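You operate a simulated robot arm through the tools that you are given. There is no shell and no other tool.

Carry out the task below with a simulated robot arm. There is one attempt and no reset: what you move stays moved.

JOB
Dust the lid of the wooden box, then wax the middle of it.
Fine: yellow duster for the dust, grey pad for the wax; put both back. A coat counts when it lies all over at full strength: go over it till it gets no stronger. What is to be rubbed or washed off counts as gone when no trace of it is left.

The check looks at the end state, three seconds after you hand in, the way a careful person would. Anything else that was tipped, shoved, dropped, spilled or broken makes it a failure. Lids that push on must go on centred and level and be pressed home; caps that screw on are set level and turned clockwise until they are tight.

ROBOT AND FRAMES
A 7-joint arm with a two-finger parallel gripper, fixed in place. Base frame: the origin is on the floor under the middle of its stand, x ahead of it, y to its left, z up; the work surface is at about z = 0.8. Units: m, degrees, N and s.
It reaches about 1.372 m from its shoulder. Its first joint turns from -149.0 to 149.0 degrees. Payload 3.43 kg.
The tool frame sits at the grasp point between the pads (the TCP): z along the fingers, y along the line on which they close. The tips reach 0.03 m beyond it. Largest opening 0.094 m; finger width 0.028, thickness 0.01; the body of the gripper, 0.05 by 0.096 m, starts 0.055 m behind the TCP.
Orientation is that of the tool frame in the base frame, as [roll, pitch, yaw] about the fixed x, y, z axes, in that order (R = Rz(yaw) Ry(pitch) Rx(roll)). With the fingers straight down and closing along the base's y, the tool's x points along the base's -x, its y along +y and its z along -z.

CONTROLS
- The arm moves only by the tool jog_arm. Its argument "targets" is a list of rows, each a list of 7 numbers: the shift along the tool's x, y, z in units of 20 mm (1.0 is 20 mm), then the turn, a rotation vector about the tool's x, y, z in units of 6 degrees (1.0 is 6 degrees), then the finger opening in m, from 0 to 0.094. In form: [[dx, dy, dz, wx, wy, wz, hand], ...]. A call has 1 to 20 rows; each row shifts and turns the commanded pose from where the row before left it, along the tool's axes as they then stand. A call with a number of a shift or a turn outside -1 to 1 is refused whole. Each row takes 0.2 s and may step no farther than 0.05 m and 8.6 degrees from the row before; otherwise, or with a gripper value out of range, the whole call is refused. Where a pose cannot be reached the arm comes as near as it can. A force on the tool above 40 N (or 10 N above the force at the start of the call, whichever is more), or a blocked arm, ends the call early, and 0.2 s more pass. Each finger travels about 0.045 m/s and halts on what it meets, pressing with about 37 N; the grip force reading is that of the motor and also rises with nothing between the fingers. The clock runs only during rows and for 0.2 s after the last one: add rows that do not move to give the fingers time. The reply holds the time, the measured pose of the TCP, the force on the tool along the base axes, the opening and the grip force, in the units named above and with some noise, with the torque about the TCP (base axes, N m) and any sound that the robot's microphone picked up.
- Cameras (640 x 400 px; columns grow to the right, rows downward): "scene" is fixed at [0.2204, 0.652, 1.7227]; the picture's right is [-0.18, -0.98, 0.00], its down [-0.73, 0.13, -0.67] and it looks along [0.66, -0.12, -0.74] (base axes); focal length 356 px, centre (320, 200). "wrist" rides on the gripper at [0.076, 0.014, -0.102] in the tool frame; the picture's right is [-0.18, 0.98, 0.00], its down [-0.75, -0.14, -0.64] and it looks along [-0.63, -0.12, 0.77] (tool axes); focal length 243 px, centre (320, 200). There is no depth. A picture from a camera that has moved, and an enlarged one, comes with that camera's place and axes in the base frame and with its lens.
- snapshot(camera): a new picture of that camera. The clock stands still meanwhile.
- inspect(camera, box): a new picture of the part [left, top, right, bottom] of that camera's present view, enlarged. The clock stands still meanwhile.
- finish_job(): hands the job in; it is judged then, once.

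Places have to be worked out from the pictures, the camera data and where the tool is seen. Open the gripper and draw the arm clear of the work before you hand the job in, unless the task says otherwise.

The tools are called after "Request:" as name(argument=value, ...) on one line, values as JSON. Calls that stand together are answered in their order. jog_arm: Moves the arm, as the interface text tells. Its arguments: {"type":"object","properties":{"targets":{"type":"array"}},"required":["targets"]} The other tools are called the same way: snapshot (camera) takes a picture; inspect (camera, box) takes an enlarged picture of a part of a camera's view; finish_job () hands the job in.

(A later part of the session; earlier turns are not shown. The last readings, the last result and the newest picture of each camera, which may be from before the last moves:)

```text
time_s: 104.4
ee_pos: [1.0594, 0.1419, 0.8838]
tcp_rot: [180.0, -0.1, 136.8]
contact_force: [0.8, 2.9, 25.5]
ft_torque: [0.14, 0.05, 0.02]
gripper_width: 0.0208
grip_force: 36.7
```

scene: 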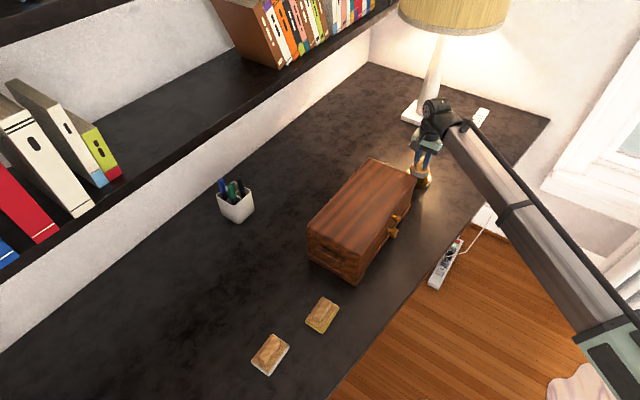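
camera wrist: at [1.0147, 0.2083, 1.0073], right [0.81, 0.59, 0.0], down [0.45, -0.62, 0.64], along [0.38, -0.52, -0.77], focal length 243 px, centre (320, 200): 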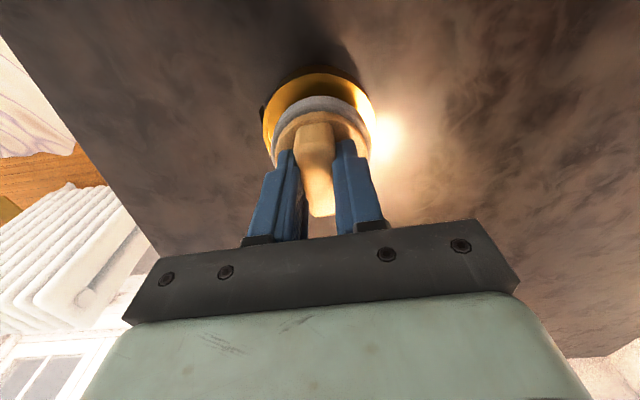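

Contact at 25 N with nearly no torque, so the pad bears evenly on the wax. I ease off to a lighter press and look.

Request:
jog_arm(targets=[[0, 0, -0.05, 0, 0, 0, 0.0], [0, 0, 0, 0, 0, 0, 0.0], [0, 0, 0, 0, 0, 0, 0.0]])

Request:
inspect(camera="scene", box=[400, 150, 445, 192])

Request:
inspect(camera="wrist", box=[250, 60, 390, 160])

```text
time_s: 105.2
ee_pos: [1.0596, 0.141, 0.8845]
tcp_rot: [180.0, 0.0, 136.8]
contact_force: [2.2, 3.3, 21.9]
ft_torque: [0.1, -0.07, 0.03]
gripper_width: 0.0212
grip_force: 36.7
```

```text
9.52 times, centred on (422, 171) of scene
camera zoom: at [0.2204, 0.652, 1.7227], right [-0.18, -0.98, 0.0], down [-0.73, 0.13, -0.67], along [0.66, -0.12, -0.74], focal length 3389 px, centre (-656, 476)
```

zoom: 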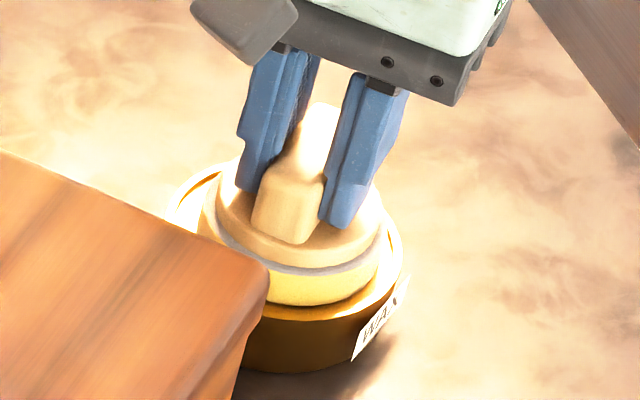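

```text
4.00 times, centred on (320, 110) of wrist
camera zoom: at [1.0139, 0.2042, 0.9855], right [0.81, 0.59, 0.0], down [0.45, -0.62, 0.64], along [0.38, -0.52, -0.77], focal length 970 px, centre (320, 560)
```

zoom: 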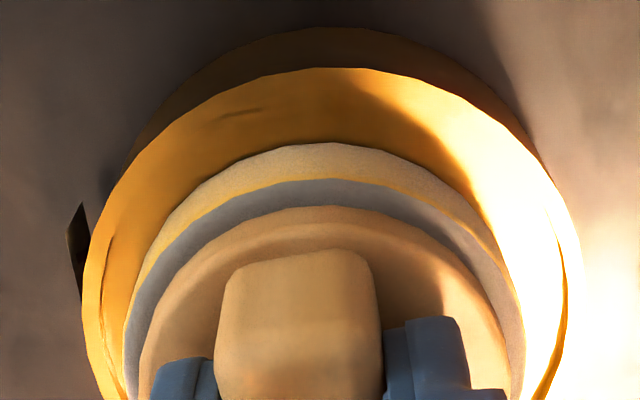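

The grey pad has taken up wax (its rim is now yellow). I lift it straight out of the tin and check that the tin stays put.

Request:
jog_arm(targets=[[0, 0, -0.1, 0, 0, 0, 0.0], [0, 0, -0.2, 0, 0, 0, 0.0], [0, 0, -0.4, 0, 0, 0, 0.0], [0, 0, -0.8, 0, 0, 0, 0.0], [0, 0, -1, 0, 0, 0, 0.0], [0, 0, -1, 0, 0, 0, 0.0], [0, 0, -1, 0, 0, 0, 0.0], [0, 0, -1, 0, 0, 0, 0.0], [0, 0, -1, 0, 0, 0, 0.0], [0, 0, -1, 0, 0, 0, 0.0], [0, 0, -1, 0, 0, 0, 0.0], [0, 0, -1, 0, 0, 0, 0.0], [0, 0, 0, 0, 0, 0, 0.0]])

Request:
snapshot(camera="wrist")

Request:
inspect(camera="scene", box=[380, 90, 470, 200])

```text
time_s: 108.0
ee_pos: [1.0582, 0.1404, 1.0739]
tcp_rot: [-180.0, -0.1, 136.8]
contact_force: [0.4, 0.4, -0.4]
ft_torque: [0.01, 0.0, 0.04]
gripper_width: 0.021
grip_force: 37.1
```

```text
taken
camera wrist: at [1.013, 0.204, 1.1753], right [0.81, 0.59, 0.0], down [0.45, -0.62, 0.64], along [0.38, -0.52, -0.77], focal length 243 px, centre (320, 200)
```

wrist: 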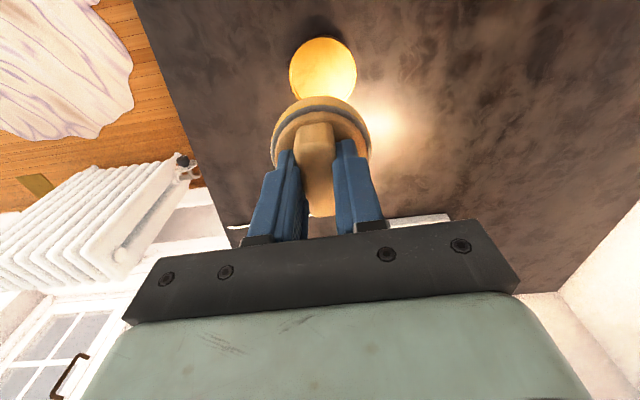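

```text
3.64 times, centred on (425, 145) of scene
camera zoom: at [0.2204, 0.652, 1.7227], right [-0.18, -0.98, 0.0], down [-0.73, 0.13, -0.67], along [0.66, -0.12, -0.74], focal length 1294 px, centre (-62, 400)
```

zoom: 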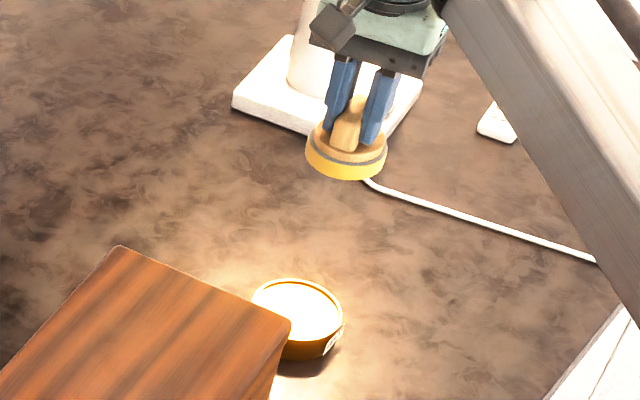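

The pad is loaded and the tin is undisturbed. I align the hand to the lid axis and carry the pad back over the far part of the lid's middle.

Request:
jog_arm(targets=[[0, 0, 0, 0, 0, 0.3, 0.0], [0.9, 0.02, 0, 0, 0, 0, 0.0], [1, 0.03, 0, 0, 0, 0, 0.0], [1, 0.03, 0, 0, 0, 0, 0.0], [1, 0.03, 0, 0, 0, 0, 0.0], [1, 0.03, 0, 0, 0, 0, 0.0], [1, 0.03, 0, 0, 0, 0, 0.0], [1, 0.03, 0, 0, 0, 0, 0.0], [1, 0.03, 0, 0, 0, 0, 0.0], [1, 0.03, 0, 0, 0, 0, 0.0], [1, 0.03, 0, 0, 0, 0, 0.0], [1, 0.02, 0, 0, 0, 0, 0.0], [0, 0, 1, 0, 0, 0, 0.0], [0, 0, 1, 0, 0, 0, 0.0], [0, 0, 0.5, 0, 0, 0, 0.0], [0, 0, 0, 0, 0, 0, 0.0], [0, 0, 0, 0, 0, 0, 0.0]])

Request:
snapshot(camera="wrist")

Request:
inspect(camera="scene", box=[290, 140, 450, 290])

```text
time_s: 111.6
ee_pos: [0.9116, 0.2983, 1.0222]
tcp_rot: [-180.0, -0.1, 135.0]
contact_force: [-0.1, 0.4, -0.1]
ft_torque: [0.0, -0.03, 0.02]
gripper_width: 0.0212
grip_force: 37.5
```

```text
taken
camera wrist: at [0.8672, 0.3633, 1.1247], right [0.83, 0.56, 0.0], down [0.43, -0.63, 0.64], along [0.36, -0.53, -0.77], focal length 243 px, centre (320, 200)
```

wrist: 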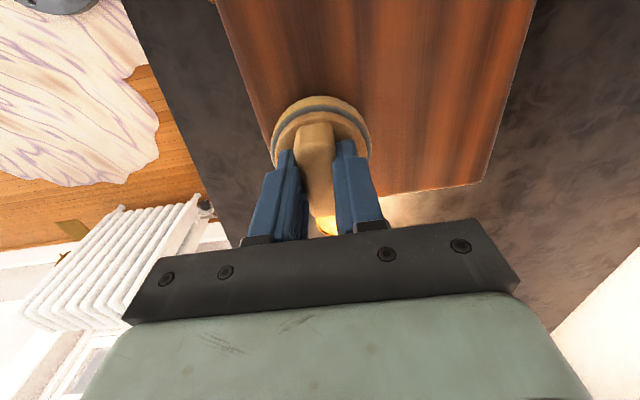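

```text
2.67 times, centred on (370, 215) of scene
camera zoom: at [0.2204, 0.652, 1.7227], right [-0.18, -0.98, 0.0], down [-0.73, 0.13, -0.67], along [0.66, -0.12, -0.74], focal length 949 px, centre (187, 160)
```

zoom: 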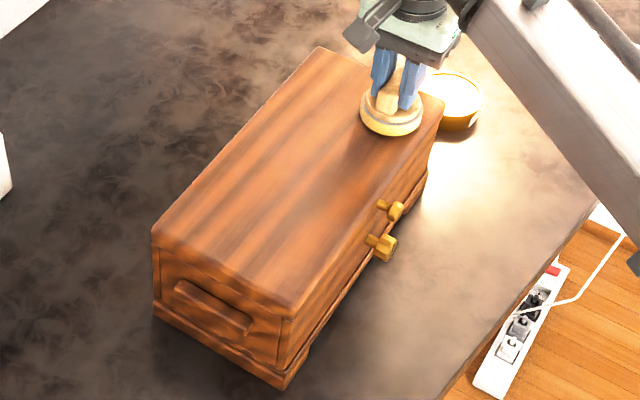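

Pad is 5–6 mm above the lid at u≈0.10, v≈−0.043. I move in to u≈0.08, v≈−0.035 and feel for contact.

Request:
jog_arm(targets=[[0.8, 0.4, 0.1, 0, 0, 0, 0.0], [0, 0, 0.1, 0, 0, 0, 0.0], [0, 0, 0.05, 0, 0, 0, 0.0], [0, 0, 0, 0, 0, 0, 0.0], [0, 0, 0, 0, 0, 0, 0.0]])

```text
time_s: 112.8
ee_pos: [0.9048, 0.3167, 1.0183]
tcp_rot: [-179.9, -0.1, 135.0]
contact_force: [0.6, 0.3, -0.6]
ft_torque: [-0.02, -0.01, 0.01]
gripper_width: 0.0213
grip_force: 36.5
```

Request:
jog_arm(targets=[[0, 0, 0.05, 0, 0, 0, 0.0], [0, 0, 0, 0, 0, 0, 0.0], [0, 0, 0, 0, 0, 0, 0.0]])

```text
time_s: 113.6
ee_pos: [0.9034, 0.3165, 1.0189]
tcp_rot: [-180.0, -0.1, 135.0]
contact_force: [0.6, -0.2, -1.5]
ft_torque: [-0.01, -0.01, 0.02]
gripper_width: 0.0212
grip_force: 37.1
```

No contact yet; another millimetre down.

Request:
jog_arm(targets=[[0, 0, 0.05, 0, 0, 0, 0.0], [0, 0, 0, 0, 0, 0, 0.0], [0, 0, 0, 0, 0, 0, 0.0]])

```text
time_s: 114.4
ee_pos: [0.9033, 0.3184, 1.0171]
tcp_rot: [-180.0, 0.0, 134.9]
contact_force: [-0.7, -0.8, -0.9]
ft_torque: [0.01, 0.0, 0.01]
gripper_width: 0.0208
grip_force: 37.1
```

Request:
jog_arm(targets=[[0, 0, 0.05, 0, 0, 0, 0.0], [0, 0, 0, 0, 0, 0, 0.0], [0, 0, 0, 0, 0, 0, 0.0]])

```text
time_s: 115.2
ee_pos: [0.9034, 0.318, 1.0161]
tcp_rot: [-180.0, -0.1, 135.0]
contact_force: [-0.2, 0.5, -0.6]
ft_torque: [-0.02, 0.06, -0.02]
gripper_width: 0.0209
grip_force: 37.0
```

Request:
jog_arm(targets=[[0, 0, 0.04, 0, 0, 0, 0.0], [0, 0, 0, 0, 0, 0, 0.0], [0, 0, 0, 0, 0, 0, 0.0]])

```text
time_s: 116.0
ee_pos: [0.9041, 0.3159, 1.016]
tcp_rot: [-180.0, -0.1, 135.0]
contact_force: [-0.4, 0.5, 1.2]
ft_torque: [0.02, -0.04, 0.0]
gripper_width: 0.0209
grip_force: 36.6
```

Just touching (≈1 N). I press 0.6 mm more for a working force.

Request:
jog_arm(targets=[[0, 0, 0.03, 0, 0, 0, 0.0], [0, 0, 0, 0, 0, 0, 0.0], [0, 0, 0, 0, 0, 0, 0.0]])

```text
time_s: 116.8
ee_pos: [0.9047, 0.3156, 1.0149]
tcp_rot: [179.9, 0.0, 135.0]
contact_force: [1.2, -0.9, 15.2]
ft_torque: [-0.06, -0.12, -0.01]
gripper_width: 0.0207
grip_force: 37.0
```

15 N, good. First wax stroke toward the near end along v≈−0.036.

Request:
jog_arm(targets=[[0.5, 0, 0, 0, 0, 0, 0.0], [0.7, 0, -0.001, 0, 0, 0, 0.0], [0.7, 0, -0.001, 0, 0, 0, 0.0], [0.7, 0, -0.001, 0, 0, 0, 0.0], [0.7, 0, -0.001, 0, 0, 0, 0.0], [0.7, 0, -0.001, 0, 0, 0, 0.0], [0.7, 0, -0.001, 0, 0, 0, 0.0], [0.7, 0, -0.001, 0, 0, 0, 0.0], [0.7, 0, -0.001, 0, 0, 0, 0.0], [0.7, 0, -0.001, 0, 0, 0, 0.0], [0.7, 0, -0.001, 0, 0, 0, 0.0], [0.7, 0, -0.001, 0, 0, 0, 0.0]])

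Request:
inspect(camera="scene", box=[290, 140, 450, 290])

Request:
snapshot(camera="wrist")

```text
time_s: 119.4
ee_pos: [0.7869, 0.4318, 1.016]
tcp_rot: [180.0, -0.1, 135.0]
contact_force: [1.0, -0.3, 2.7]
ft_torque: [0.01, -0.04, -0.02]
gripper_width: 0.0206
grip_force: 36.8
```

```text
2.67 times, centred on (370, 215) of scene
camera zoom: at [0.2204, 0.652, 1.7227], right [-0.18, -0.98, 0.0], down [-0.73, 0.13, -0.67], along [0.66, -0.12, -0.74], focal length 949 px, centre (187, 160)
```

zoom: 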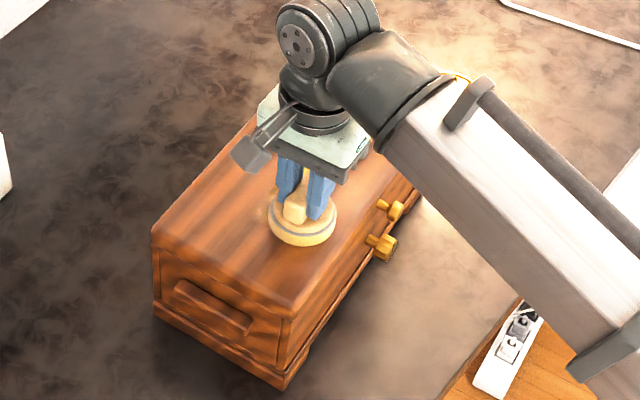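

```text
taken
camera wrist: at [0.7443, 0.4968, 1.1175], right [0.83, 0.56, 0.0], down [0.43, -0.63, 0.64], along [0.36, -0.53, -0.77], focal length 243 px, centre (320, 200)
```

wrist: 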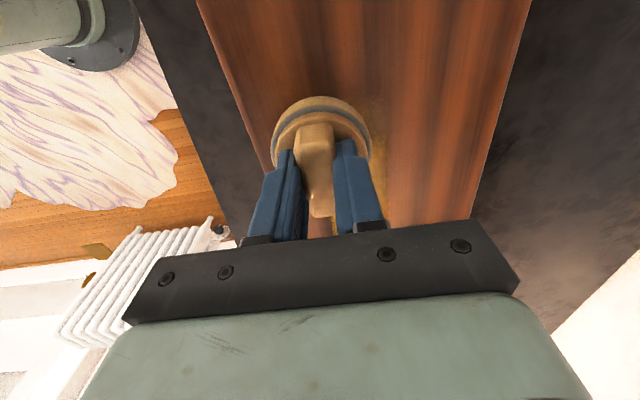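

A yellow coat strip appears alongside the pad. I press slightly more, step to v≈−0.012 and stroke forward without compensation.

Request:
jog_arm(targets=[[0, 0.6, 0.01, 0, 0, 0, 0.0], [0, 0.6, 0.005, 0, 0, 0, 0.0], [-0.5, 0, 0, 0, 0, 0, 0.0], [-0.7, 0, 0, 0, 0, 0, 0.0], [-0.7, 0, 0, 0, 0, 0, 0.0], [-0.7, 0, 0, 0, 0, 0, 0.0], [-0.7, 0, 0, 0, 0, 0, 0.0], [-0.7, 0, 0, 0, 0, 0, 0.0], [-0.7, 0, 0, 0, 0, 0, 0.0], [-0.7, 0, 0, 0, 0, 0, 0.0], [-0.7, 0, 0, 0, 0, 0, 0.0], [-0.7, 0, 0, 0, 0, 0, 0.0], [-0.7, 0, 0, 0, 0, 0, 0.0], [-0.7, 0, 0, 0, 0, 0, 0.0]])

Request:
inspect(camera="scene", box=[310, 150, 420, 250])

Request:
snapshot(camera="wrist")

```text
time_s: 122.4
ee_pos: [0.9199, 0.334, 1.0138]
tcp_rot: [179.9, -0.1, 135.0]
contact_force: [-10.9, 11.3, 35.6]
ft_torque: [0.31, 0.28, -0.04]
gripper_width: 0.0208
grip_force: 36.6
```

```text
4.00 times, centred on (365, 200) of scene
camera zoom: at [0.2204, 0.652, 1.7227], right [-0.18, -0.98, 0.0], down [-0.73, 0.13, -0.67], along [0.66, -0.12, -0.74], focal length 1423 px, centre (140, 200)
```

zoom: 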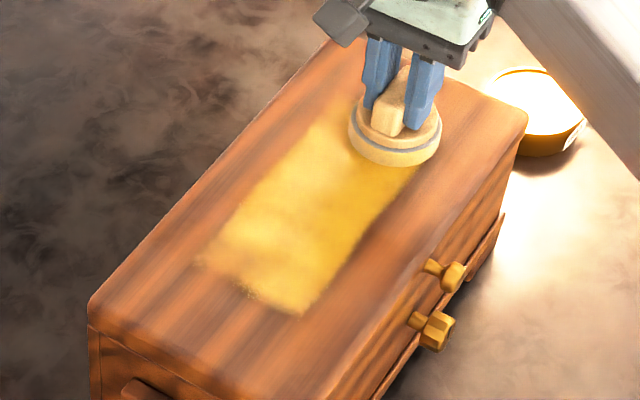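

```text
taken
camera wrist: at [0.8768, 0.3989, 1.1165], right [0.82, 0.57, 0.0], down [0.43, -0.63, 0.64], along [0.36, -0.53, -0.77], focal length 243 px, centre (320, 200)
```

wrist: 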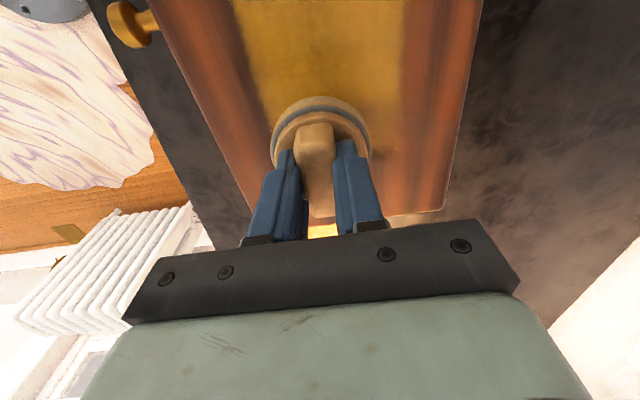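

The coat is building up inside a rectangle about u −0.09…+0.09, v −0.037…+0.037. Force climbed to 36 N, so I ease off 0.4 mm, step to v≈+0.012 and stroke back.

Request:
jog_arm(targets=[[0, 0, -0.02, 0, 0, 0, 0.0], [0, 0.6, 0, 0, 0, 0, 0.0], [0, 0.6, 0, 0, 0, 0, 0.0], [0.5, 0, 0, 0, 0, 0, 0.0], [0.7, 0, 0, 0, 0, 0, 0.0], [0.7, 0, 0, 0, 0, 0, 0.0], [0.7, 0, 0, 0, 0, 0, 0.0], [0.7, 0, 0, 0, 0, 0, 0.0], [0.7, 0, 0, 0, 0, 0, 0.0], [0.7, 0, 0, 0, 0, 0, 0.0], [0.7, 0, 0, 0, 0, 0, 0.0], [0.7, 0, 0, 0, 0, 0, 0.0], [0.7, 0, 0, 0, 0, 0, 0.0], [0.7, 0, 0, 0, 0, 0, 0.0], [0.7, 0, 0, 0, 0, 0, 0.0]])

Request:
inspect(camera="scene", box=[310, 150, 420, 250])

```text
time_s: 125.6
ee_pos: [0.8209, 0.4656, 1.0154]
tcp_rot: [179.9, 0.0, 135.1]
contact_force: [11.2, -11.5, 36.7]
ft_torque: [-0.45, -0.53, -0.01]
gripper_width: 0.0209
grip_force: 36.9
```

```text
4.00 times, centred on (365, 200) of scene
camera zoom: at [0.2204, 0.652, 1.7227], right [-0.18, -0.98, 0.0], down [-0.73, 0.13, -0.67], along [0.66, -0.12, -0.74], focal length 1423 px, centre (140, 200)
```

zoom: 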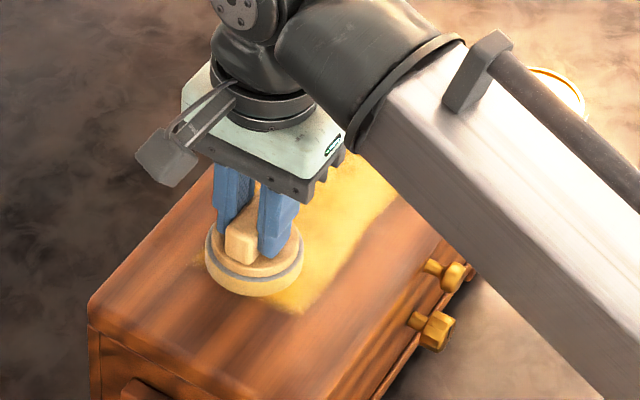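

Again 37 N at the end of the stroke; I ease off and read the static force.

Request:
jog_arm(targets=[[0, 0, -0.02, 0, 0, 0, 0.0], [0, 0, 0, 0, 0, 0, 0.0], [0, 0, 0, 0, 0, 0, 0.0]])

```text
time_s: 126.4
ee_pos: [0.8205, 0.4655, 1.0145]
tcp_rot: [179.9, -0.1, 135.1]
contact_force: [0.3, -7.1, 29.9]
ft_torque: [-0.3, -0.15, 0.03]
gripper_width: 0.021
grip_force: 36.5
```

I ease a further millimetre, step to v≈+0.034 and stroke forward.

Request:
jog_arm(targets=[[0, 0, -0.05, 0, 0, 0, 0.0], [0, 0.6, 0, 0, 0, 0, 0.0], [0, 0.6, 0, 0, 0, 0, 0.0], [-0.5, 0, 0, 0, 0, 0, 0.0], [-0.7, 0, 0, 0, 0, 0, 0.0], [-0.7, 0, 0, 0, 0, 0, 0.0], [-0.7, 0, 0, 0, 0, 0, 0.0], [-0.7, 0, 0, 0, 0, 0, 0.0], [-0.7, 0, 0, 0, 0, 0, 0.0], [-0.7, 0, 0, 0, 0, 0, 0.0], [-0.7, 0, 0, 0, 0, 0, 0.0], [-0.7, 0, 0, 0, 0, 0, 0.0], [-0.7, 0, 0, 0, 0, 0, 0.0], [-0.7, 0, 0, 0, 0, 0, 0.0], [-0.7, 0, 0, 0, 0, 0, 0.0]])

Request:
inspect(camera="scene", box=[310, 150, 420, 250])

Request:
snapshot(camera="wrist")

```text
time_s: 129.6
ee_pos: [0.9554, 0.3688, 1.0147]
tcp_rot: [180.0, -0.2, 135.0]
contact_force: [-2.6, 2.4, 7.0]
ft_torque: [0.13, 0.1, -0.02]
gripper_width: 0.0211
grip_force: 36.6
```

```text
4.00 times, centred on (365, 200) of scene
camera zoom: at [0.2204, 0.652, 1.7227], right [-0.18, -0.98, 0.0], down [-0.73, 0.13, -0.67], along [0.66, -0.12, -0.74], focal length 1423 px, centre (140, 200)
```

zoom: 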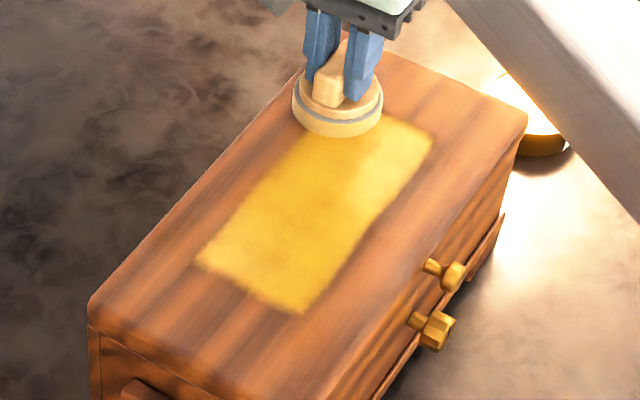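

```text
taken
camera wrist: at [0.9131, 0.4334, 1.1167], right [0.83, 0.56, 0.0], down [0.43, -0.63, 0.64], along [0.36, -0.53, -0.77], focal length 243 px, centre (320, 200)
```

wrist: 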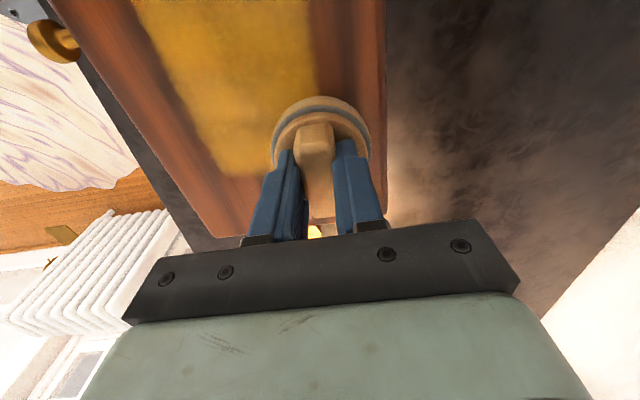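

The wax zone is now visible as a rectangle, roughly 0.20 × 0.085 m centred near (0.880, 0.398), still a bit mottled. I start a second set of passes, first back along v≈+0.033 from the extended far end.

Request:
jog_arm(targets=[[-0.7, 0, 0, 0, 0, 0, 0.0], [0, 0.3, 0.005, 0, 0, 0, 0.0], [0.5, 0, 0, 0, 0, 0, 0.0], [0.7, 0, 0, 0, 0, 0, 0.0], [0.7, 0, 0, 0, 0, 0, 0.0], [0.7, 0, 0, 0, 0, 0, 0.0], [0.7, 0, 0, 0, 0, 0, 0.0], [0.7, 0, 0, 0, 0, 0, 0.0], [0.7, 0, 0, 0, 0, 0, 0.0], [0.7, 0, 0, 0, 0, 0, 0.0], [0.7, 0, 0, 0, 0, 0, 0.0], [0.7, 0, 0, 0, 0, 0, 0.0], [0.7, 0, 0, 0, 0, 0, 0.0], [0.7, 0, 0, 0, 0, 0, 0.0], [0.7, 0, 0, 0, 0, 0, 0.0], [0.3, 0, 0, 0, 0, 0, 0.0]])

Request:
inspect(camera="scene", box=[310, 150, 420, 250])

```text
time_s: 133.0
ee_pos: [0.8399, 0.4912, 1.016]
tcp_rot: [-179.9, -0.1, 135.0]
contact_force: [0.0, 0.0, -0.2]
ft_torque: [0.03, -0.01, -0.01]
gripper_width: 0.021
grip_force: 36.9
```

```text
4.00 times, centred on (365, 200) of scene
camera zoom: at [0.2204, 0.652, 1.7227], right [-0.18, -0.98, 0.0], down [-0.73, 0.13, -0.67], along [0.66, -0.12, -0.74], focal length 1423 px, centre (140, 200)
```

zoom: 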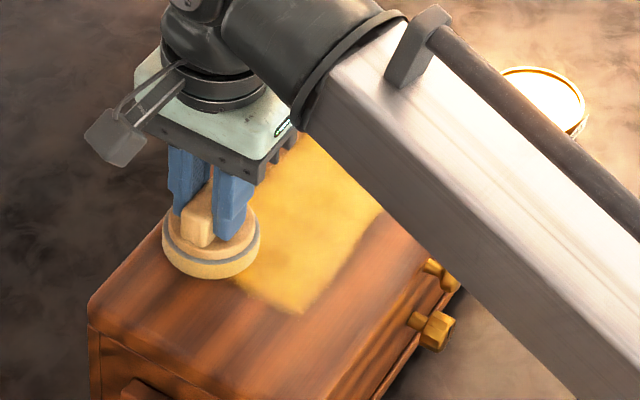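

Contact was lost toward the near end, so I press down again here and read the force before the next stroke.

Request:
jog_arm(targets=[[0, 0, 0.03, 0, 0, 0, 0.0], [0, 0, 0.02, 0, 0, 0, 0.0], [0, 0, 0, 0, 0, 0, 0.0], [0, 0, 0, 0, 0, 0, 0.0]])

```text
time_s: 134.0
ee_pos: [0.8398, 0.4929, 1.0145]
tcp_rot: [-179.9, -0.2, 135.0]
contact_force: [-0.7, -1.0, 1.4]
ft_torque: [-0.02, -0.04, -0.06]
gripper_width: 0.0208
grip_force: 37.0
```

Request:
jog_arm(targets=[[0, 0, 0.03, 0, 0, 0, 0.0], [0, 0, 0, 0, 0, 0, 0.0], [0, 0, 0, 0, 0, 0, 0.0]])

```text
time_s: 134.8
ee_pos: [0.8402, 0.4924, 1.0146]
tcp_rot: [180.0, -0.1, 134.9]
contact_force: [3.2, 0.7, 8.8]
ft_torque: [-0.03, -0.12, 0.03]
gripper_width: 0.021
grip_force: 36.7
```

8.8 N now. The readings show the tool x-axis is tilted about 0.1°, so I level that and stroke forward along v≈+0.04.

Request:
jog_arm(targets=[[0, 0, 0, 0, -0.02, 0, 0.0], [-0.5, 0, 0, 0, 0, 0, 0.0], [-0.7, 0, 0, 0, 0, 0, 0.0], [-0.7, 0, 0, 0, 0, 0, 0.0], [-0.7, 0, 0, 0, 0, 0, 0.0], [-0.7, 0, 0, 0, 0, 0, 0.0], [-0.7, 0, 0, 0, 0, 0, 0.0], [-0.7, 0, 0, 0, 0, 0, 0.0], [-0.7, 0, 0, 0, 0, 0, 0.0], [-0.7, 0, 0, 0, 0, 0, 0.0], [-0.7, 0, 0, 0, 0, 0, 0.0], [-0.7, 0, 0, 0, 0, 0, 0.0], [-0.7, 0, 0, 0, 0, 0, 0.0], [-0.7, 0, 0, 0, 0, 0, 0.0], [-0.3, 0, 0, 0, 0, 0, 0.0]])

Request:
inspect(camera="scene", box=[310, 150, 420, 250])

```text
time_s: 138.0
ee_pos: [0.9696, 0.3603, 1.0149]
tcp_rot: [180.0, 0.1, 135.0]
contact_force: [-2.2, 0.1, 1.9]
ft_torque: [0.17, 0.06, 0.02]
gripper_width: 0.0209
grip_force: 37.0
```

```text
4.00 times, centred on (365, 200) of scene
camera zoom: at [0.2204, 0.652, 1.7227], right [-0.18, -0.98, 0.0], down [-0.73, 0.13, -0.67], along [0.66, -0.12, -0.74], focal length 1423 px, centre (140, 200)
```

zoom: 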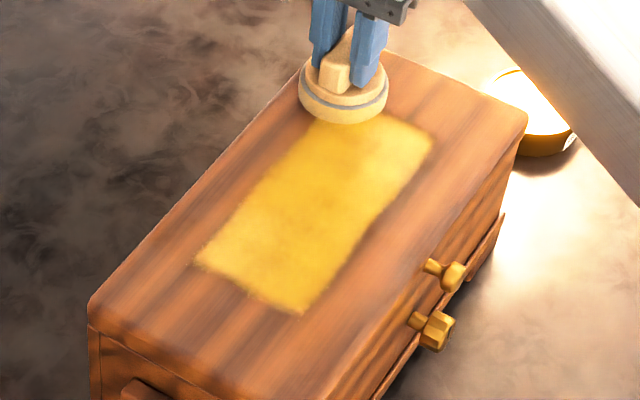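

Contact got light at the far end (2 N). Before the next pass I look closely at the coat's evenness and at how much wax the pad still carries.

Request:
inspect(camera="scene", box=[335, 170, 400, 232])

Request:
inspect(camera="scene", box=[375, 145, 425, 185])

Request:
inspect(camera="wrist", box=[100, 0, 400, 200])

```text
6.45 times, centred on (368, 201) of scene
camera zoom: at [0.2204, 0.652, 1.7227], right [-0.18, -0.98, 0.0], down [-0.73, 0.13, -0.67], along [0.66, -0.12, -0.74], focal length 2296 px, centre (14, 194)
```

zoom: 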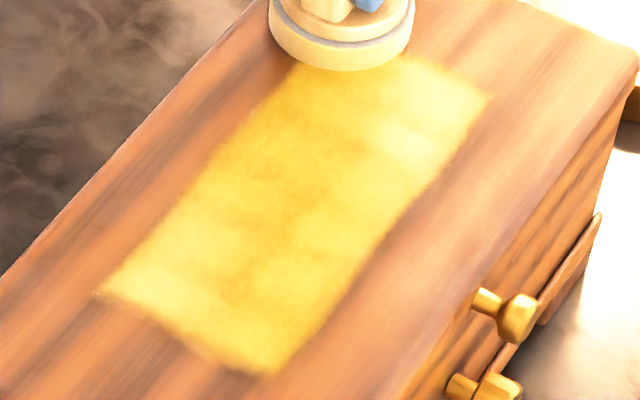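

```text
10.00 times, centred on (400, 165) of scene
camera zoom: at [0.2204, 0.652, 1.7227], right [-0.18, -0.98, 0.0], down [-0.73, 0.13, -0.67], along [0.66, -0.12, -0.74], focal length 3558 px, centre (-480, 550)
```

zoom: 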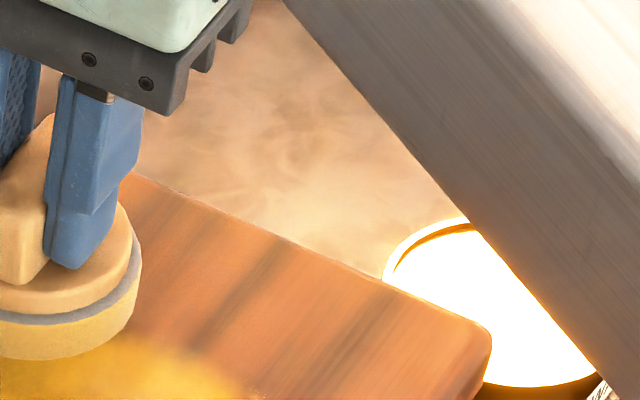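

```text
2.00 times, centred on (250, 100) of wrist
camera zoom: at [0.9263, 0.4254, 1.1167], right [0.83, 0.56, 0.0], down [0.43, -0.63, 0.64], along [0.36, -0.53, -0.77], focal length 485 px, centre (460, 400)
```

zoom: 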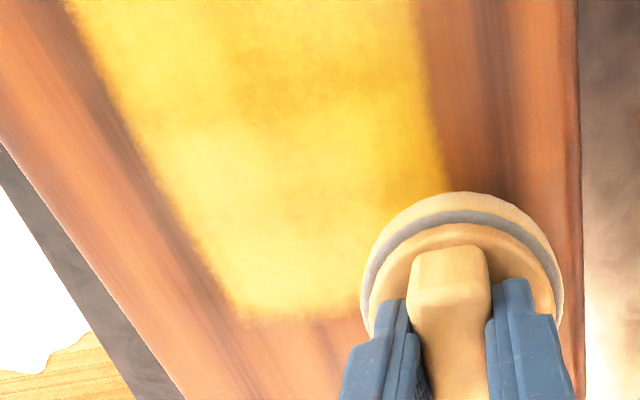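

The coat is a bit mottled and the pad's wax band is paler. I press again and make another pass along v≈+0.015 to see whether the coat still strengthens.

Request:
jog_arm(targets=[[0, 0, 0.02, 0, 0.01, 0, 0.0], [0, -0.5, 0.01, 0, 0, 0, 0.0], [0, -0.6, 0, 0, 0, 0, 0.0], [0.5, 0, 0, 0, 0, 0, 0.0], [0.7, 0, 0, 0, 0, 0, 0.0], [0.7, 0, 0, 0, 0, 0, 0.0], [0.7, 0, 0, 0, 0, 0, 0.0], [0.7, 0, 0, 0, 0, 0, 0.0], [0.7, 0, 0, 0, 0, 0, 0.0], [0.7, 0, 0, 0, 0, 0, 0.0], [0.7, 0, 0, 0, 0, 0, 0.0], [0.7, 0, 0, 0, 0, 0, 0.0], [0.7, 0, 0, 0, 0, 0, 0.0], [0.7, 0, 0, 0, 0, 0, 0.0], [0.7, 0, 0, 0, 0, 0, 0.0], [0.7, 0, 0, 0, 0, 0, 0.0], [0.3, 0, 0, 0, 0, 0, 0.0]])

```text
time_s: 141.6
ee_pos: [0.8247, 0.475, 1.0156]
tcp_rot: [179.9, 0.0, 135.1]
contact_force: [9.1, -8.9, 26.6]
ft_torque: [-0.36, -0.41, -0.01]
gripper_width: 0.021
grip_force: 36.8
```

27 N at the near end; I ease 0.5 mm, step to v≈−0.007 and stroke forward.

Request:
jog_arm(targets=[[0, -0.5, -0.015, 0, 0, 0, 0.0], [0, -0.6, -0.01, 0, 0, 0, 0.0], [-0.5, 0, 0, 0, 0, 0, 0.0], [-0.7, 0, 0, 0, 0, 0, 0.0], [-0.7, 0, 0, 0, 0, 0, 0.0], [-0.7, 0, 0, 0, 0, 0, 0.0], [-0.7, 0, 0, 0, 0, 0, 0.0], [-0.7, 0, 0, 0, 0, 0, 0.0], [-0.7, 0, 0, 0, 0, 0, 0.0], [-0.7, 0, 0, 0, 0, 0, 0.0], [-0.7, 0, 0, 0, 0, 0, 0.0], [-0.7, 0, 0, 0, 0, 0, 0.0], [-0.7, 0, 0, 0, 0, 0, 0.0], [-0.7, 0, 0, 0, 0, 0, 0.0], [-0.7, 0, 0, 0, 0, 0, 0.0], [-0.3, 0, 0, 0, 0, 0, 0.0]])

Request:
inspect(camera="scene", box=[335, 170, 400, 232])

```text
time_s: 145.0
ee_pos: [0.939, 0.3322, 1.0146]
tcp_rot: [180.0, 0.0, 135.1]
contact_force: [-5.1, 5.1, 12.5]
ft_torque: [0.22, 0.19, 0.01]
gripper_width: 0.0211
grip_force: 36.9
```

```text
6.45 times, centred on (368, 201) of scene
camera zoom: at [0.2204, 0.652, 1.7227], right [-0.18, -0.98, 0.0], down [-0.73, 0.13, -0.67], along [0.66, -0.12, -0.74], focal length 2296 px, centre (14, 194)
```

zoom: 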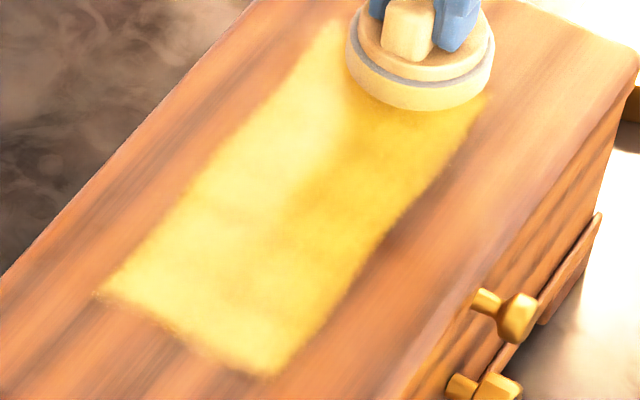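

The coat is evening out. I continue: step to v≈−0.027 and stroke back.

Request:
jog_arm(targets=[[0, -0.5, 0, 0, 0, 0, 0.0], [0, -0.6, 0, 0, 0, 0, 0.0], [0.5, 0, 0, 0, 0, 0, 0.0], [0.7, 0, 0, 0, 0, 0, 0.0], [0.7, 0, 0, 0, 0, 0, 0.0], [0.7, 0, 0, 0, 0, 0, 0.0], [0.7, 0, 0, 0, 0, 0, 0.0], [0.7, 0, 0, 0, 0, 0, 0.0], [0.7, 0, 0, 0, 0, 0, 0.0], [0.7, 0, 0, 0, 0, 0, 0.0], [0.7, 0, 0, 0, 0, 0, 0.0], [0.7, 0, 0, 0, 0, 0, 0.0], [0.7, 0, 0, 0, 0, 0, 0.0], [0.7, 0, 0, 0, 0, 0, 0.0], [0.7, 0, 0, 0, 0, 0, 0.0], [0.3, 0, 0, 0, 0, 0, 0.0]])

```text
time_s: 148.4
ee_pos: [0.7933, 0.4468, 1.0145]
tcp_rot: [-180.0, 0.1, 135.0]
contact_force: [7.3, -7.7, 21.9]
ft_torque: [-0.28, -0.38, -0.04]
gripper_width: 0.0208
grip_force: 36.9
```

Good force (22 N). I step to v≈−0.043 and stroke forward along the edge.

Request:
jog_arm(targets=[[0, -0.4, -0.01, 0, 0, 0, 0.0], [0, -0.4, 0, 0, 0, 0, 0.0], [-0.5, 0, 0, 0, 0, 0, 0.0], [-0.7, 0, 0, 0, 0, 0, 0.0], [-0.7, 0, 0, 0, 0, 0, 0.0], [-0.7, 0, 0, 0, 0, 0, 0.0], [-0.7, 0, 0, 0, 0, 0, 0.0], [-0.7, 0, 0, 0, 0, 0, 0.0], [-0.7, 0, 0, 0, 0, 0, 0.0], [-0.7, 0, 0, 0, 0, 0, 0.0], [-0.7, 0, 0, 0, 0, 0, 0.0], [-0.7, 0, 0, 0, 0, 0, 0.0], [-0.7, 0, 0, 0, 0, 0, 0.0], [-0.7, 0, 0, 0, 0, 0, 0.0], [-0.7, 0, 0, 0, 0, 0, 0.0], [-0.5, 0, 0, 0, 0, 0, 0.0]])

Request:
inspect(camera="scene", box=[335, 160, 410, 232])

```text
time_s: 151.8
ee_pos: [0.9126, 0.3009, 1.0143]
tcp_rot: [-179.9, -0.1, 135.1]
contact_force: [-4.0, 4.5, 12.4]
ft_torque: [0.23, 0.19, -0.06]
gripper_width: 0.021
grip_force: 37.6
```

```text
5.56 times, centred on (372, 196) of scene
camera zoom: at [0.2204, 0.652, 1.7227], right [-0.18, -0.98, 0.0], down [-0.73, 0.13, -0.67], along [0.66, -0.12, -0.74], focal length 1977 px, centre (28, 222)
```

zoom: 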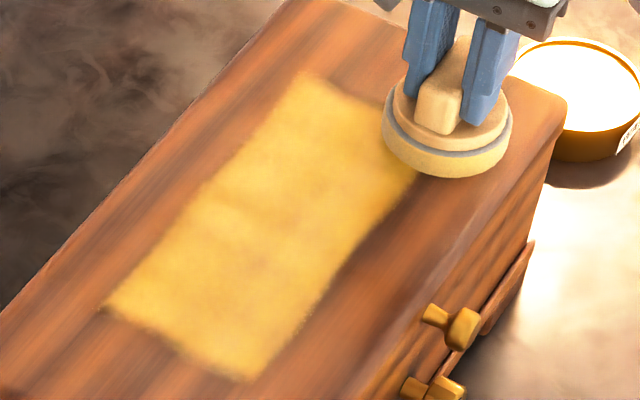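

The coat covers the whole rectangle (≈0.208 × 0.08 m, centre (0.880, 0.399)) but still looks slightly uneven and the pad is pale, so I reload it: lift off and return above the tin.

Request:
jog_arm(targets=[[0, 0, -0.4, 0, 0, 0, 0.0], [0, 0, -1, 0, 0, 0, 0.0], [0, 0, -1, 0, 0, 0, 0.0], [0, 0, -0.8, 0, 0, 0, 0.0], [-0.8, -0.04, 0, 0, 0, 0, 0.0], [-1, -0.04, 0, 0, 0, 0, 0.0], [-1, -0.04, 0, 0, 0, 0, 0.0], [-1, -0.04, 0, 0, 0, 0, 0.0], [-1, -0.04, 0, 0, 0, 0, 0.0], [-1, -0.04, 0, 0, 0, 0, 0.0], [-1, -0.04, 0, 0, 0, 0, 0.0], [-1, -0.04, 0, 0, 0, 0, 0.0], [-1, -0.04, 0, 0, 0, 0, 0.0], [-1, -0.04, 0, 0, 0, 0, 0.0], [-1, -0.04, 0, 0, 0, 0, 0.0], [0, 0, 0, 0, 0, 0, 0.0], [0, 0, 0, 0, 0, 0, 0.0]])

Request:
jog_arm(targets=[[0, 0, 0, 0, 0, 0, 0.0]])

Request:
inspect(camera="scene", box=[325, 160, 415, 235])

Request:
snapshot(camera="wrist")

```text
time_s: 155.4
ee_pos: [1.0618, 0.1413, 1.0778]
tcp_rot: [180.0, -0.1, 135.0]
contact_force: [0.2, -0.1, -0.1]
ft_torque: [0.0, 0.04, -0.03]
gripper_width: 0.0209
grip_force: 37.1
```

```text
time_s: 155.8
ee_pos: [1.0618, 0.1422, 1.0771]
tcp_rot: [-180.0, 0.1, 135.0]
contact_force: [0.1, 0.5, -0.4]
ft_torque: [0.01, 0.02, -0.02]
gripper_width: 0.0212
grip_force: 37.0
```

```text
5.33 times, centred on (370, 198) of scene
camera zoom: at [0.2204, 0.652, 1.7227], right [-0.18, -0.98, 0.0], down [-0.73, 0.13, -0.67], along [0.66, -0.12, -0.74], focal length 1898 px, centre (53, 213)
```

zoom: 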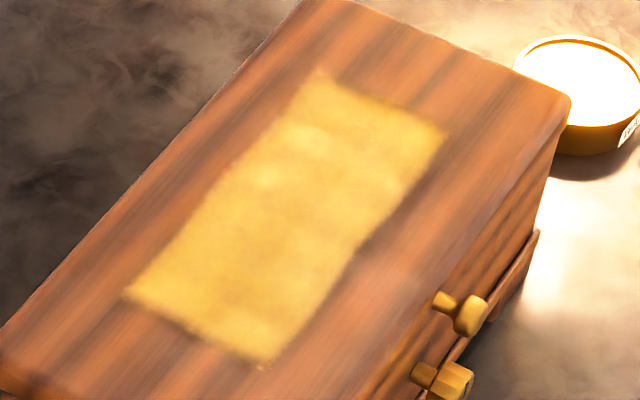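

```text
taken
camera wrist: at [1.0178, 0.2065, 1.1797], right [0.83, 0.56, 0.0], down [0.43, -0.63, 0.64], along [0.36, -0.53, -0.77], focal length 243 px, centre (320, 200)
```

wrist: 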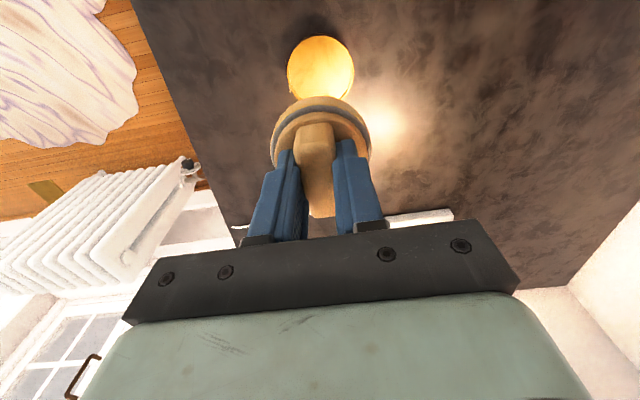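

The coat looks fairly even but thinner in places; the pad is over the tin within 2 mm. I trim and descend to just above the rim for a check.

Request:
jog_arm(targets=[[0.07, -0.08, 0, 0, 0, 0, 0.0], [0, 0, 1, 0, 0, 0, 0.0], [0, 0, 1, 0, 0, 0, 0.0], [0, 0, 1, 0, 0, 0, 0.0], [0, 0, 1, 0, 0, 0, 0.0], [0, 0, 1, 0, 0, 0, 0.0], [0, 0, 1, 0, 0, 0, 0.0], [0, 0, 1, 0, 0, 0, 0.0], [0, 0, 1, 0, 0, 0, 0.0], [0, 0, 0.5, 0, 0, 0, 0.0], [0, 0, 0, 0, 0, 0, 0.0], [0, 0, 0, 0, 0, 0, 0.0]])

Request:
inspect(camera="scene", box=[400, 150, 445, 192])

Request:
inspect(camera="wrist", box=[250, 60, 390, 160])

```text
time_s: 158.4
ee_pos: [1.0606, 0.1438, 0.9091]
tcp_rot: [180.0, 0.0, 135.0]
contact_force: [0.7, -0.1, -0.9]
ft_torque: [0.02, -0.01, -0.02]
gripper_width: 0.021
grip_force: 37.5
```

```text
9.52 times, centred on (422, 171) of scene
camera zoom: at [0.2204, 0.652, 1.7227], right [-0.18, -0.98, 0.0], down [-0.73, 0.13, -0.67], along [0.66, -0.12, -0.74], focal length 3389 px, centre (-656, 476)
```

zoom: 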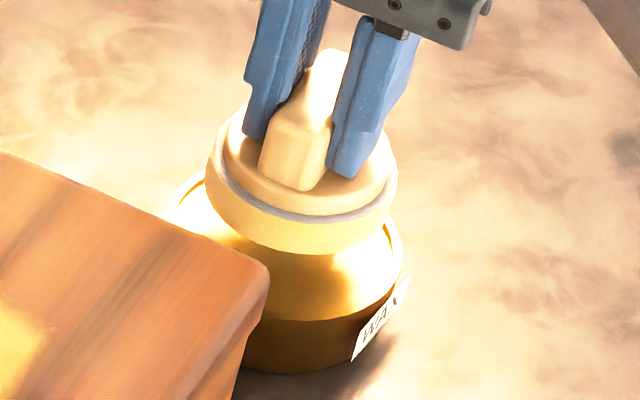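

```text
4.00 times, centred on (320, 110) of wrist
camera zoom: at [1.0171, 0.2077, 1.0107], right [0.83, 0.56, 0.0], down [0.43, -0.63, 0.64], along [0.36, -0.53, -0.77], focal length 970 px, centre (320, 560)
```

zoom: 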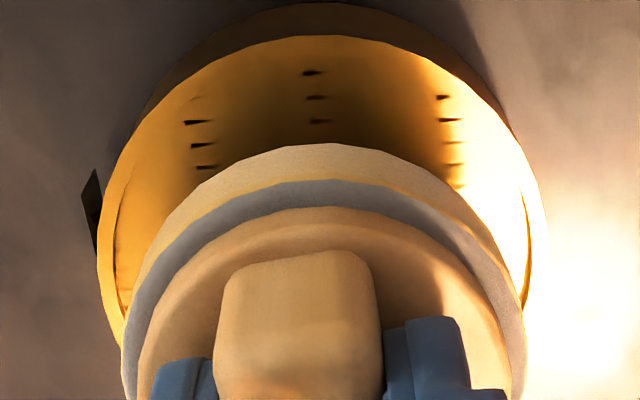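

Alignment is good again. I lower to the wax in small steps.

Request:
jog_arm(targets=[[0, 0, 0.3, 0, 0, 0, 0.0], [0, 0, 0.3, 0, 0, 0, 0.0], [0, 0, 0.2, 0, 0, 0, 0.0], [0, 0, 0.2, 0, 0, 0, 0.0], [0, 0, 0, 0, 0, 0, 0.0], [0, 0, 0, 0, 0, 0, 0.0]])

Request:
jog_arm(targets=[[0, 0, 0.05, 0, 0, 0, 0.0], [0, 0, 0.05, 0, 0, 0, 0.0], [0, 0, 0, 0, 0, 0, 0.0]])

```text
time_s: 159.8
ee_pos: [1.0593, 0.1428, 0.8888]
tcp_rot: [180.0, 0.0, 135.0]
contact_force: [0.1, 0.6, 0.0]
ft_torque: [0.0, 0.01, 0.01]
gripper_width: 0.021
grip_force: 36.8
```

```text
time_s: 160.6
ee_pos: [1.0596, 0.1413, 0.8861]
tcp_rot: [-179.9, 0.0, 135.0]
contact_force: [-0.1, 0.4, -1.0]
ft_torque: [-0.04, -0.01, 0.02]
gripper_width: 0.0209
grip_force: 37.0
```

Request:
jog_arm(targets=[[0, 0, 0.05, 0, 0, 0, 0.0], [0, 0, 0.03, 0, 0, 0, 0.0], [0, 0, 0, 0, 0, 0, 0.0], [0, 0, 0, 0, 0, 0, 0.0]])

```text
time_s: 161.6
ee_pos: [1.0599, 0.142, 0.8854]
tcp_rot: [-179.9, -0.1, 135.0]
contact_force: [0.6, 0.3, -0.9]
ft_torque: [-0.01, 0.01, -0.02]
gripper_width: 0.021
grip_force: 37.1
```

No contact yet; a little further down.

Request:
jog_arm(targets=[[0, 0, 0.04, 0, 0, 0, 0.0], [0, 0, 0.04, 0, 0, 0, 0.0], [0, 0, 0, 0, 0, 0, 0.0], [0, 0, 0, 0, 0, 0, 0.0]])

Request:
inspect(camera="scene", box=[400, 150, 445, 192])

```text
time_s: 162.6
ee_pos: [1.0599, 0.1425, 0.8842]
tcp_rot: [-180.0, 0.0, 135.1]
contact_force: [0.2, 0.7, -0.8]
ft_torque: [-0.01, 0.0, 0.03]
gripper_width: 0.0213
grip_force: 37.2
```

```text
9.52 times, centred on (422, 171) of scene
camera zoom: at [0.2204, 0.652, 1.7227], right [-0.18, -0.98, 0.0], down [-0.73, 0.13, -0.67], along [0.66, -0.12, -0.74], focal length 3389 px, centre (-656, 476)
```

zoom: 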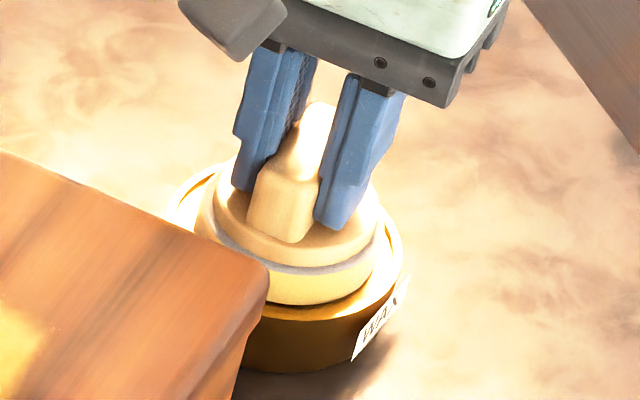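

Request:
jog_arm(targets=[[0, 0, 0.04, 0, 0, 0, 0.0], [0, 0, 0.04, 0, 0, 0, 0.0], [0, 0, 0, 0, 0, 0, 0.0], [0, 0, 0, 0, 0, 0, 0.0]])

Request:
inspect(camera="scene", box=[400, 150, 445, 192])

```text
time_s: 163.6
ee_pos: [1.0596, 0.1413, 0.8833]
tcp_rot: [179.8, 0.0, 135.0]
contact_force: [4.6, 4.0, 16.6]
ft_torque: [0.18, -0.04, -0.02]
gripper_width: 0.021
grip_force: 36.7
```

```text
9.52 times, centred on (422, 171) of scene
camera zoom: at [0.2204, 0.652, 1.7227], right [-0.18, -0.98, 0.0], down [-0.73, 0.13, -0.67], along [0.66, -0.12, -0.74], focal length 3389 px, centre (-656, 476)
```

zoom: 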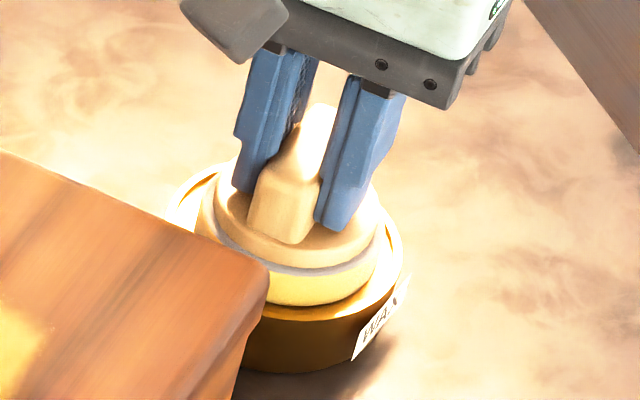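

The pad presses on the wax at 17 N and its band is turning yellow again. I hold there a second to load, then lift straight out.

Request:
jog_arm(targets=[[0, 0, 0, 0, 0, 0, 0.0], [0, 0, 0, 0, 0, 0, 0.0], [0, 0, 0, 0, 0, 0, 0.0], [0, 0, 0, 0, 0, 0, 0.0], [0, 0, 0, 0, 0, 0, 0.0], [0, 0, -0.1, 0, 0, 0, 0.0], [0, 0, -0.2, 0, 0, 0, 0.0], [0, 0, -0.4, 0, 0, 0, 0.0], [0, 0, -0.8, 0, 0, 0, 0.0], [0, 0, -1, 0, 0, 0, 0.0], [0, 0, -1, 0, 0, 0, 0.0], [0, 0, -1, 0, 0, 0, 0.0], [0, 0, -1, 0, 0, 0, 0.0], [0, 0, -1, 0, 0, 0, 0.0], [0, 0, -1, 0, 0, 0, 0.0], [0, 0, -1, 0, 0, 0, 0.0], [0, 0, -1, 0, 0, 0, 0.0], [0, 0, 0, 0, 0, 0, 0.0]])

Request:
inspect(camera="scene", box=[380, 90, 470, 200])

```text
time_s: 167.4
ee_pos: [1.06, 0.1421, 1.0712]
tcp_rot: [179.9, 0.0, 135.0]
contact_force: [-0.2, 0.7, -0.6]
ft_torque: [0.0, 0.03, -0.03]
gripper_width: 0.0211
grip_force: 37.1
```

```text
3.64 times, centred on (425, 145) of scene
camera zoom: at [0.2204, 0.652, 1.7227], right [-0.18, -0.98, 0.0], down [-0.73, 0.13, -0.67], along [0.66, -0.12, -0.74], focal length 1294 px, centre (-62, 400)
```

zoom: 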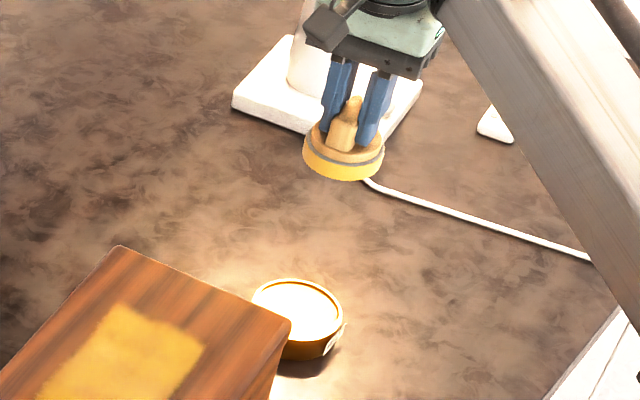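

The pad is freshly loaded and the tin hasn't moved. I return over the far right corner of the coat and descend close to the lid.

Request:
jog_arm(targets=[[0.95, 0.11, 0, 0, 0, 0, 0.0], [1, 0.11, 0, 0, 0, 0, 0.0], [1, 0.11, 0, 0, 0, 0, 0.0], [1, 0.11, 0, 0, 0, 0, 0.0], [1, 0.11, 0, 0, 0, 0, 0.0], [1, 0.11, 0, 0, 0, 0, 0.0], [1, 0.11, 0, 0, 0, 0, 0.0], [1, 0.11, 0, 0, 0, 0, 0.0], [1, 0.11, 0, 0, 0, 0, 0.0], [1, 0.11, 0, 0, 0, 0, 0.0], [1, 0.11, 0, 0, 0, 0, 0.0], [0, 0, 1, 0, 0, 0, 0.0], [0, 0, 1, 0, 0, 0, 0.0], [0, 0, 0.5, 0, 0, 0, 0.0], [0, 0, 0, 0, 0, 0, 0.0], [0, 0, 0, 0, 0, 0, 0.0]])

Request:
jog_arm(targets=[[0, 0, 0.1, 0, 0, 0, 0.0], [0, 0, 0.05, 0, 0, 0, 0.0], [0, 0, 0, 0, 0, 0, 0.0], [0, 0, 0, 0, 0, 0, 0.0]])

```text
time_s: 170.8
ee_pos: [0.9219, 0.3134, 1.0215]
tcp_rot: [180.0, -0.1, 135.0]
contact_force: [-0.2, 0.8, -0.5]
ft_torque: [-0.01, -0.02, 0.02]
gripper_width: 0.0212
grip_force: 37.1
```

```text
time_s: 171.8
ee_pos: [0.9209, 0.3139, 1.0176]
tcp_rot: [179.9, 0.0, 135.1]
contact_force: [0.0, 0.3, -0.6]
ft_torque: [0.01, 0.02, -0.01]
gripper_width: 0.0212
grip_force: 36.6
```

Request:
jog_arm(targets=[[0, 0, 0.05, 0, 0, 0, 0.0], [0, 0, 0.05, 0, 0, 0, 0.0], [0, 0, 0, 0, 0, 0, 0.0], [0, 0, 0, 0, 0, 0, 0.0]])

```text
time_s: 172.8
ee_pos: [0.921, 0.3131, 1.0153]
tcp_rot: [179.9, 0.0, 135.0]
contact_force: [-0.8, -0.5, -0.4]
ft_torque: [0.01, 0.03, 0.01]
gripper_width: 0.021
grip_force: 36.9
```

Request:
jog_arm(targets=[[0, 0, 0.05, 0, 0, 0, 0.0], [0, 0, 0, 0, 0, 0, 0.0], [0, 0, 0, 0, 0, 0, 0.0]])

```text
time_s: 173.6
ee_pos: [0.9207, 0.3127, 1.0132]
tcp_rot: [179.9, 0.0, 135.0]
contact_force: [-0.4, 0.2, -0.4]
ft_torque: [-0.03, -0.02, -0.01]
gripper_width: 0.0211
grip_force: 37.1
```

Request:
jog_arm(targets=[[0, 0, 0.04, 0, 0, 0, 0.0], [0, 0, 0, 0, 0, 0, 0.0], [0, 0, 0, 0, 0, 0, 0.0]])

Request:
inspect(camera="scene", box=[350, 130, 430, 195])

```text
time_s: 174.4
ee_pos: [0.9212, 0.3137, 1.0144]
tcp_rot: [180.0, 0.1, 134.9]
contact_force: [3.2, -2.9, 11.1]
ft_torque: [-0.1, -0.16, 0.0]
gripper_width: 0.0206
grip_force: 36.6
```

```text
6.15 times, centred on (390, 162) of scene
camera zoom: at [0.2204, 0.652, 1.7227], right [-0.18, -0.98, 0.0], down [-0.73, 0.13, -0.67], along [0.66, -0.12, -0.74], focal length 2190 px, centre (-111, 431)
```

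zoom: 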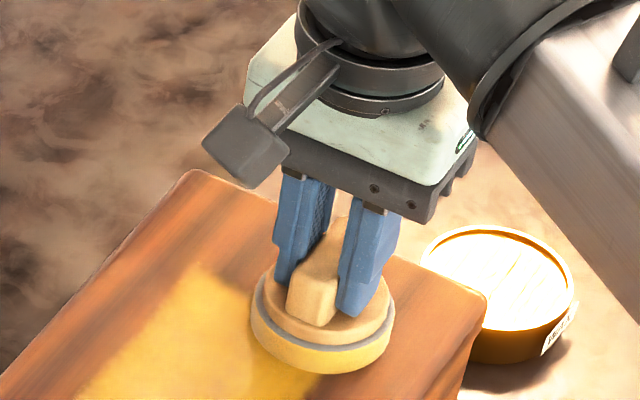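

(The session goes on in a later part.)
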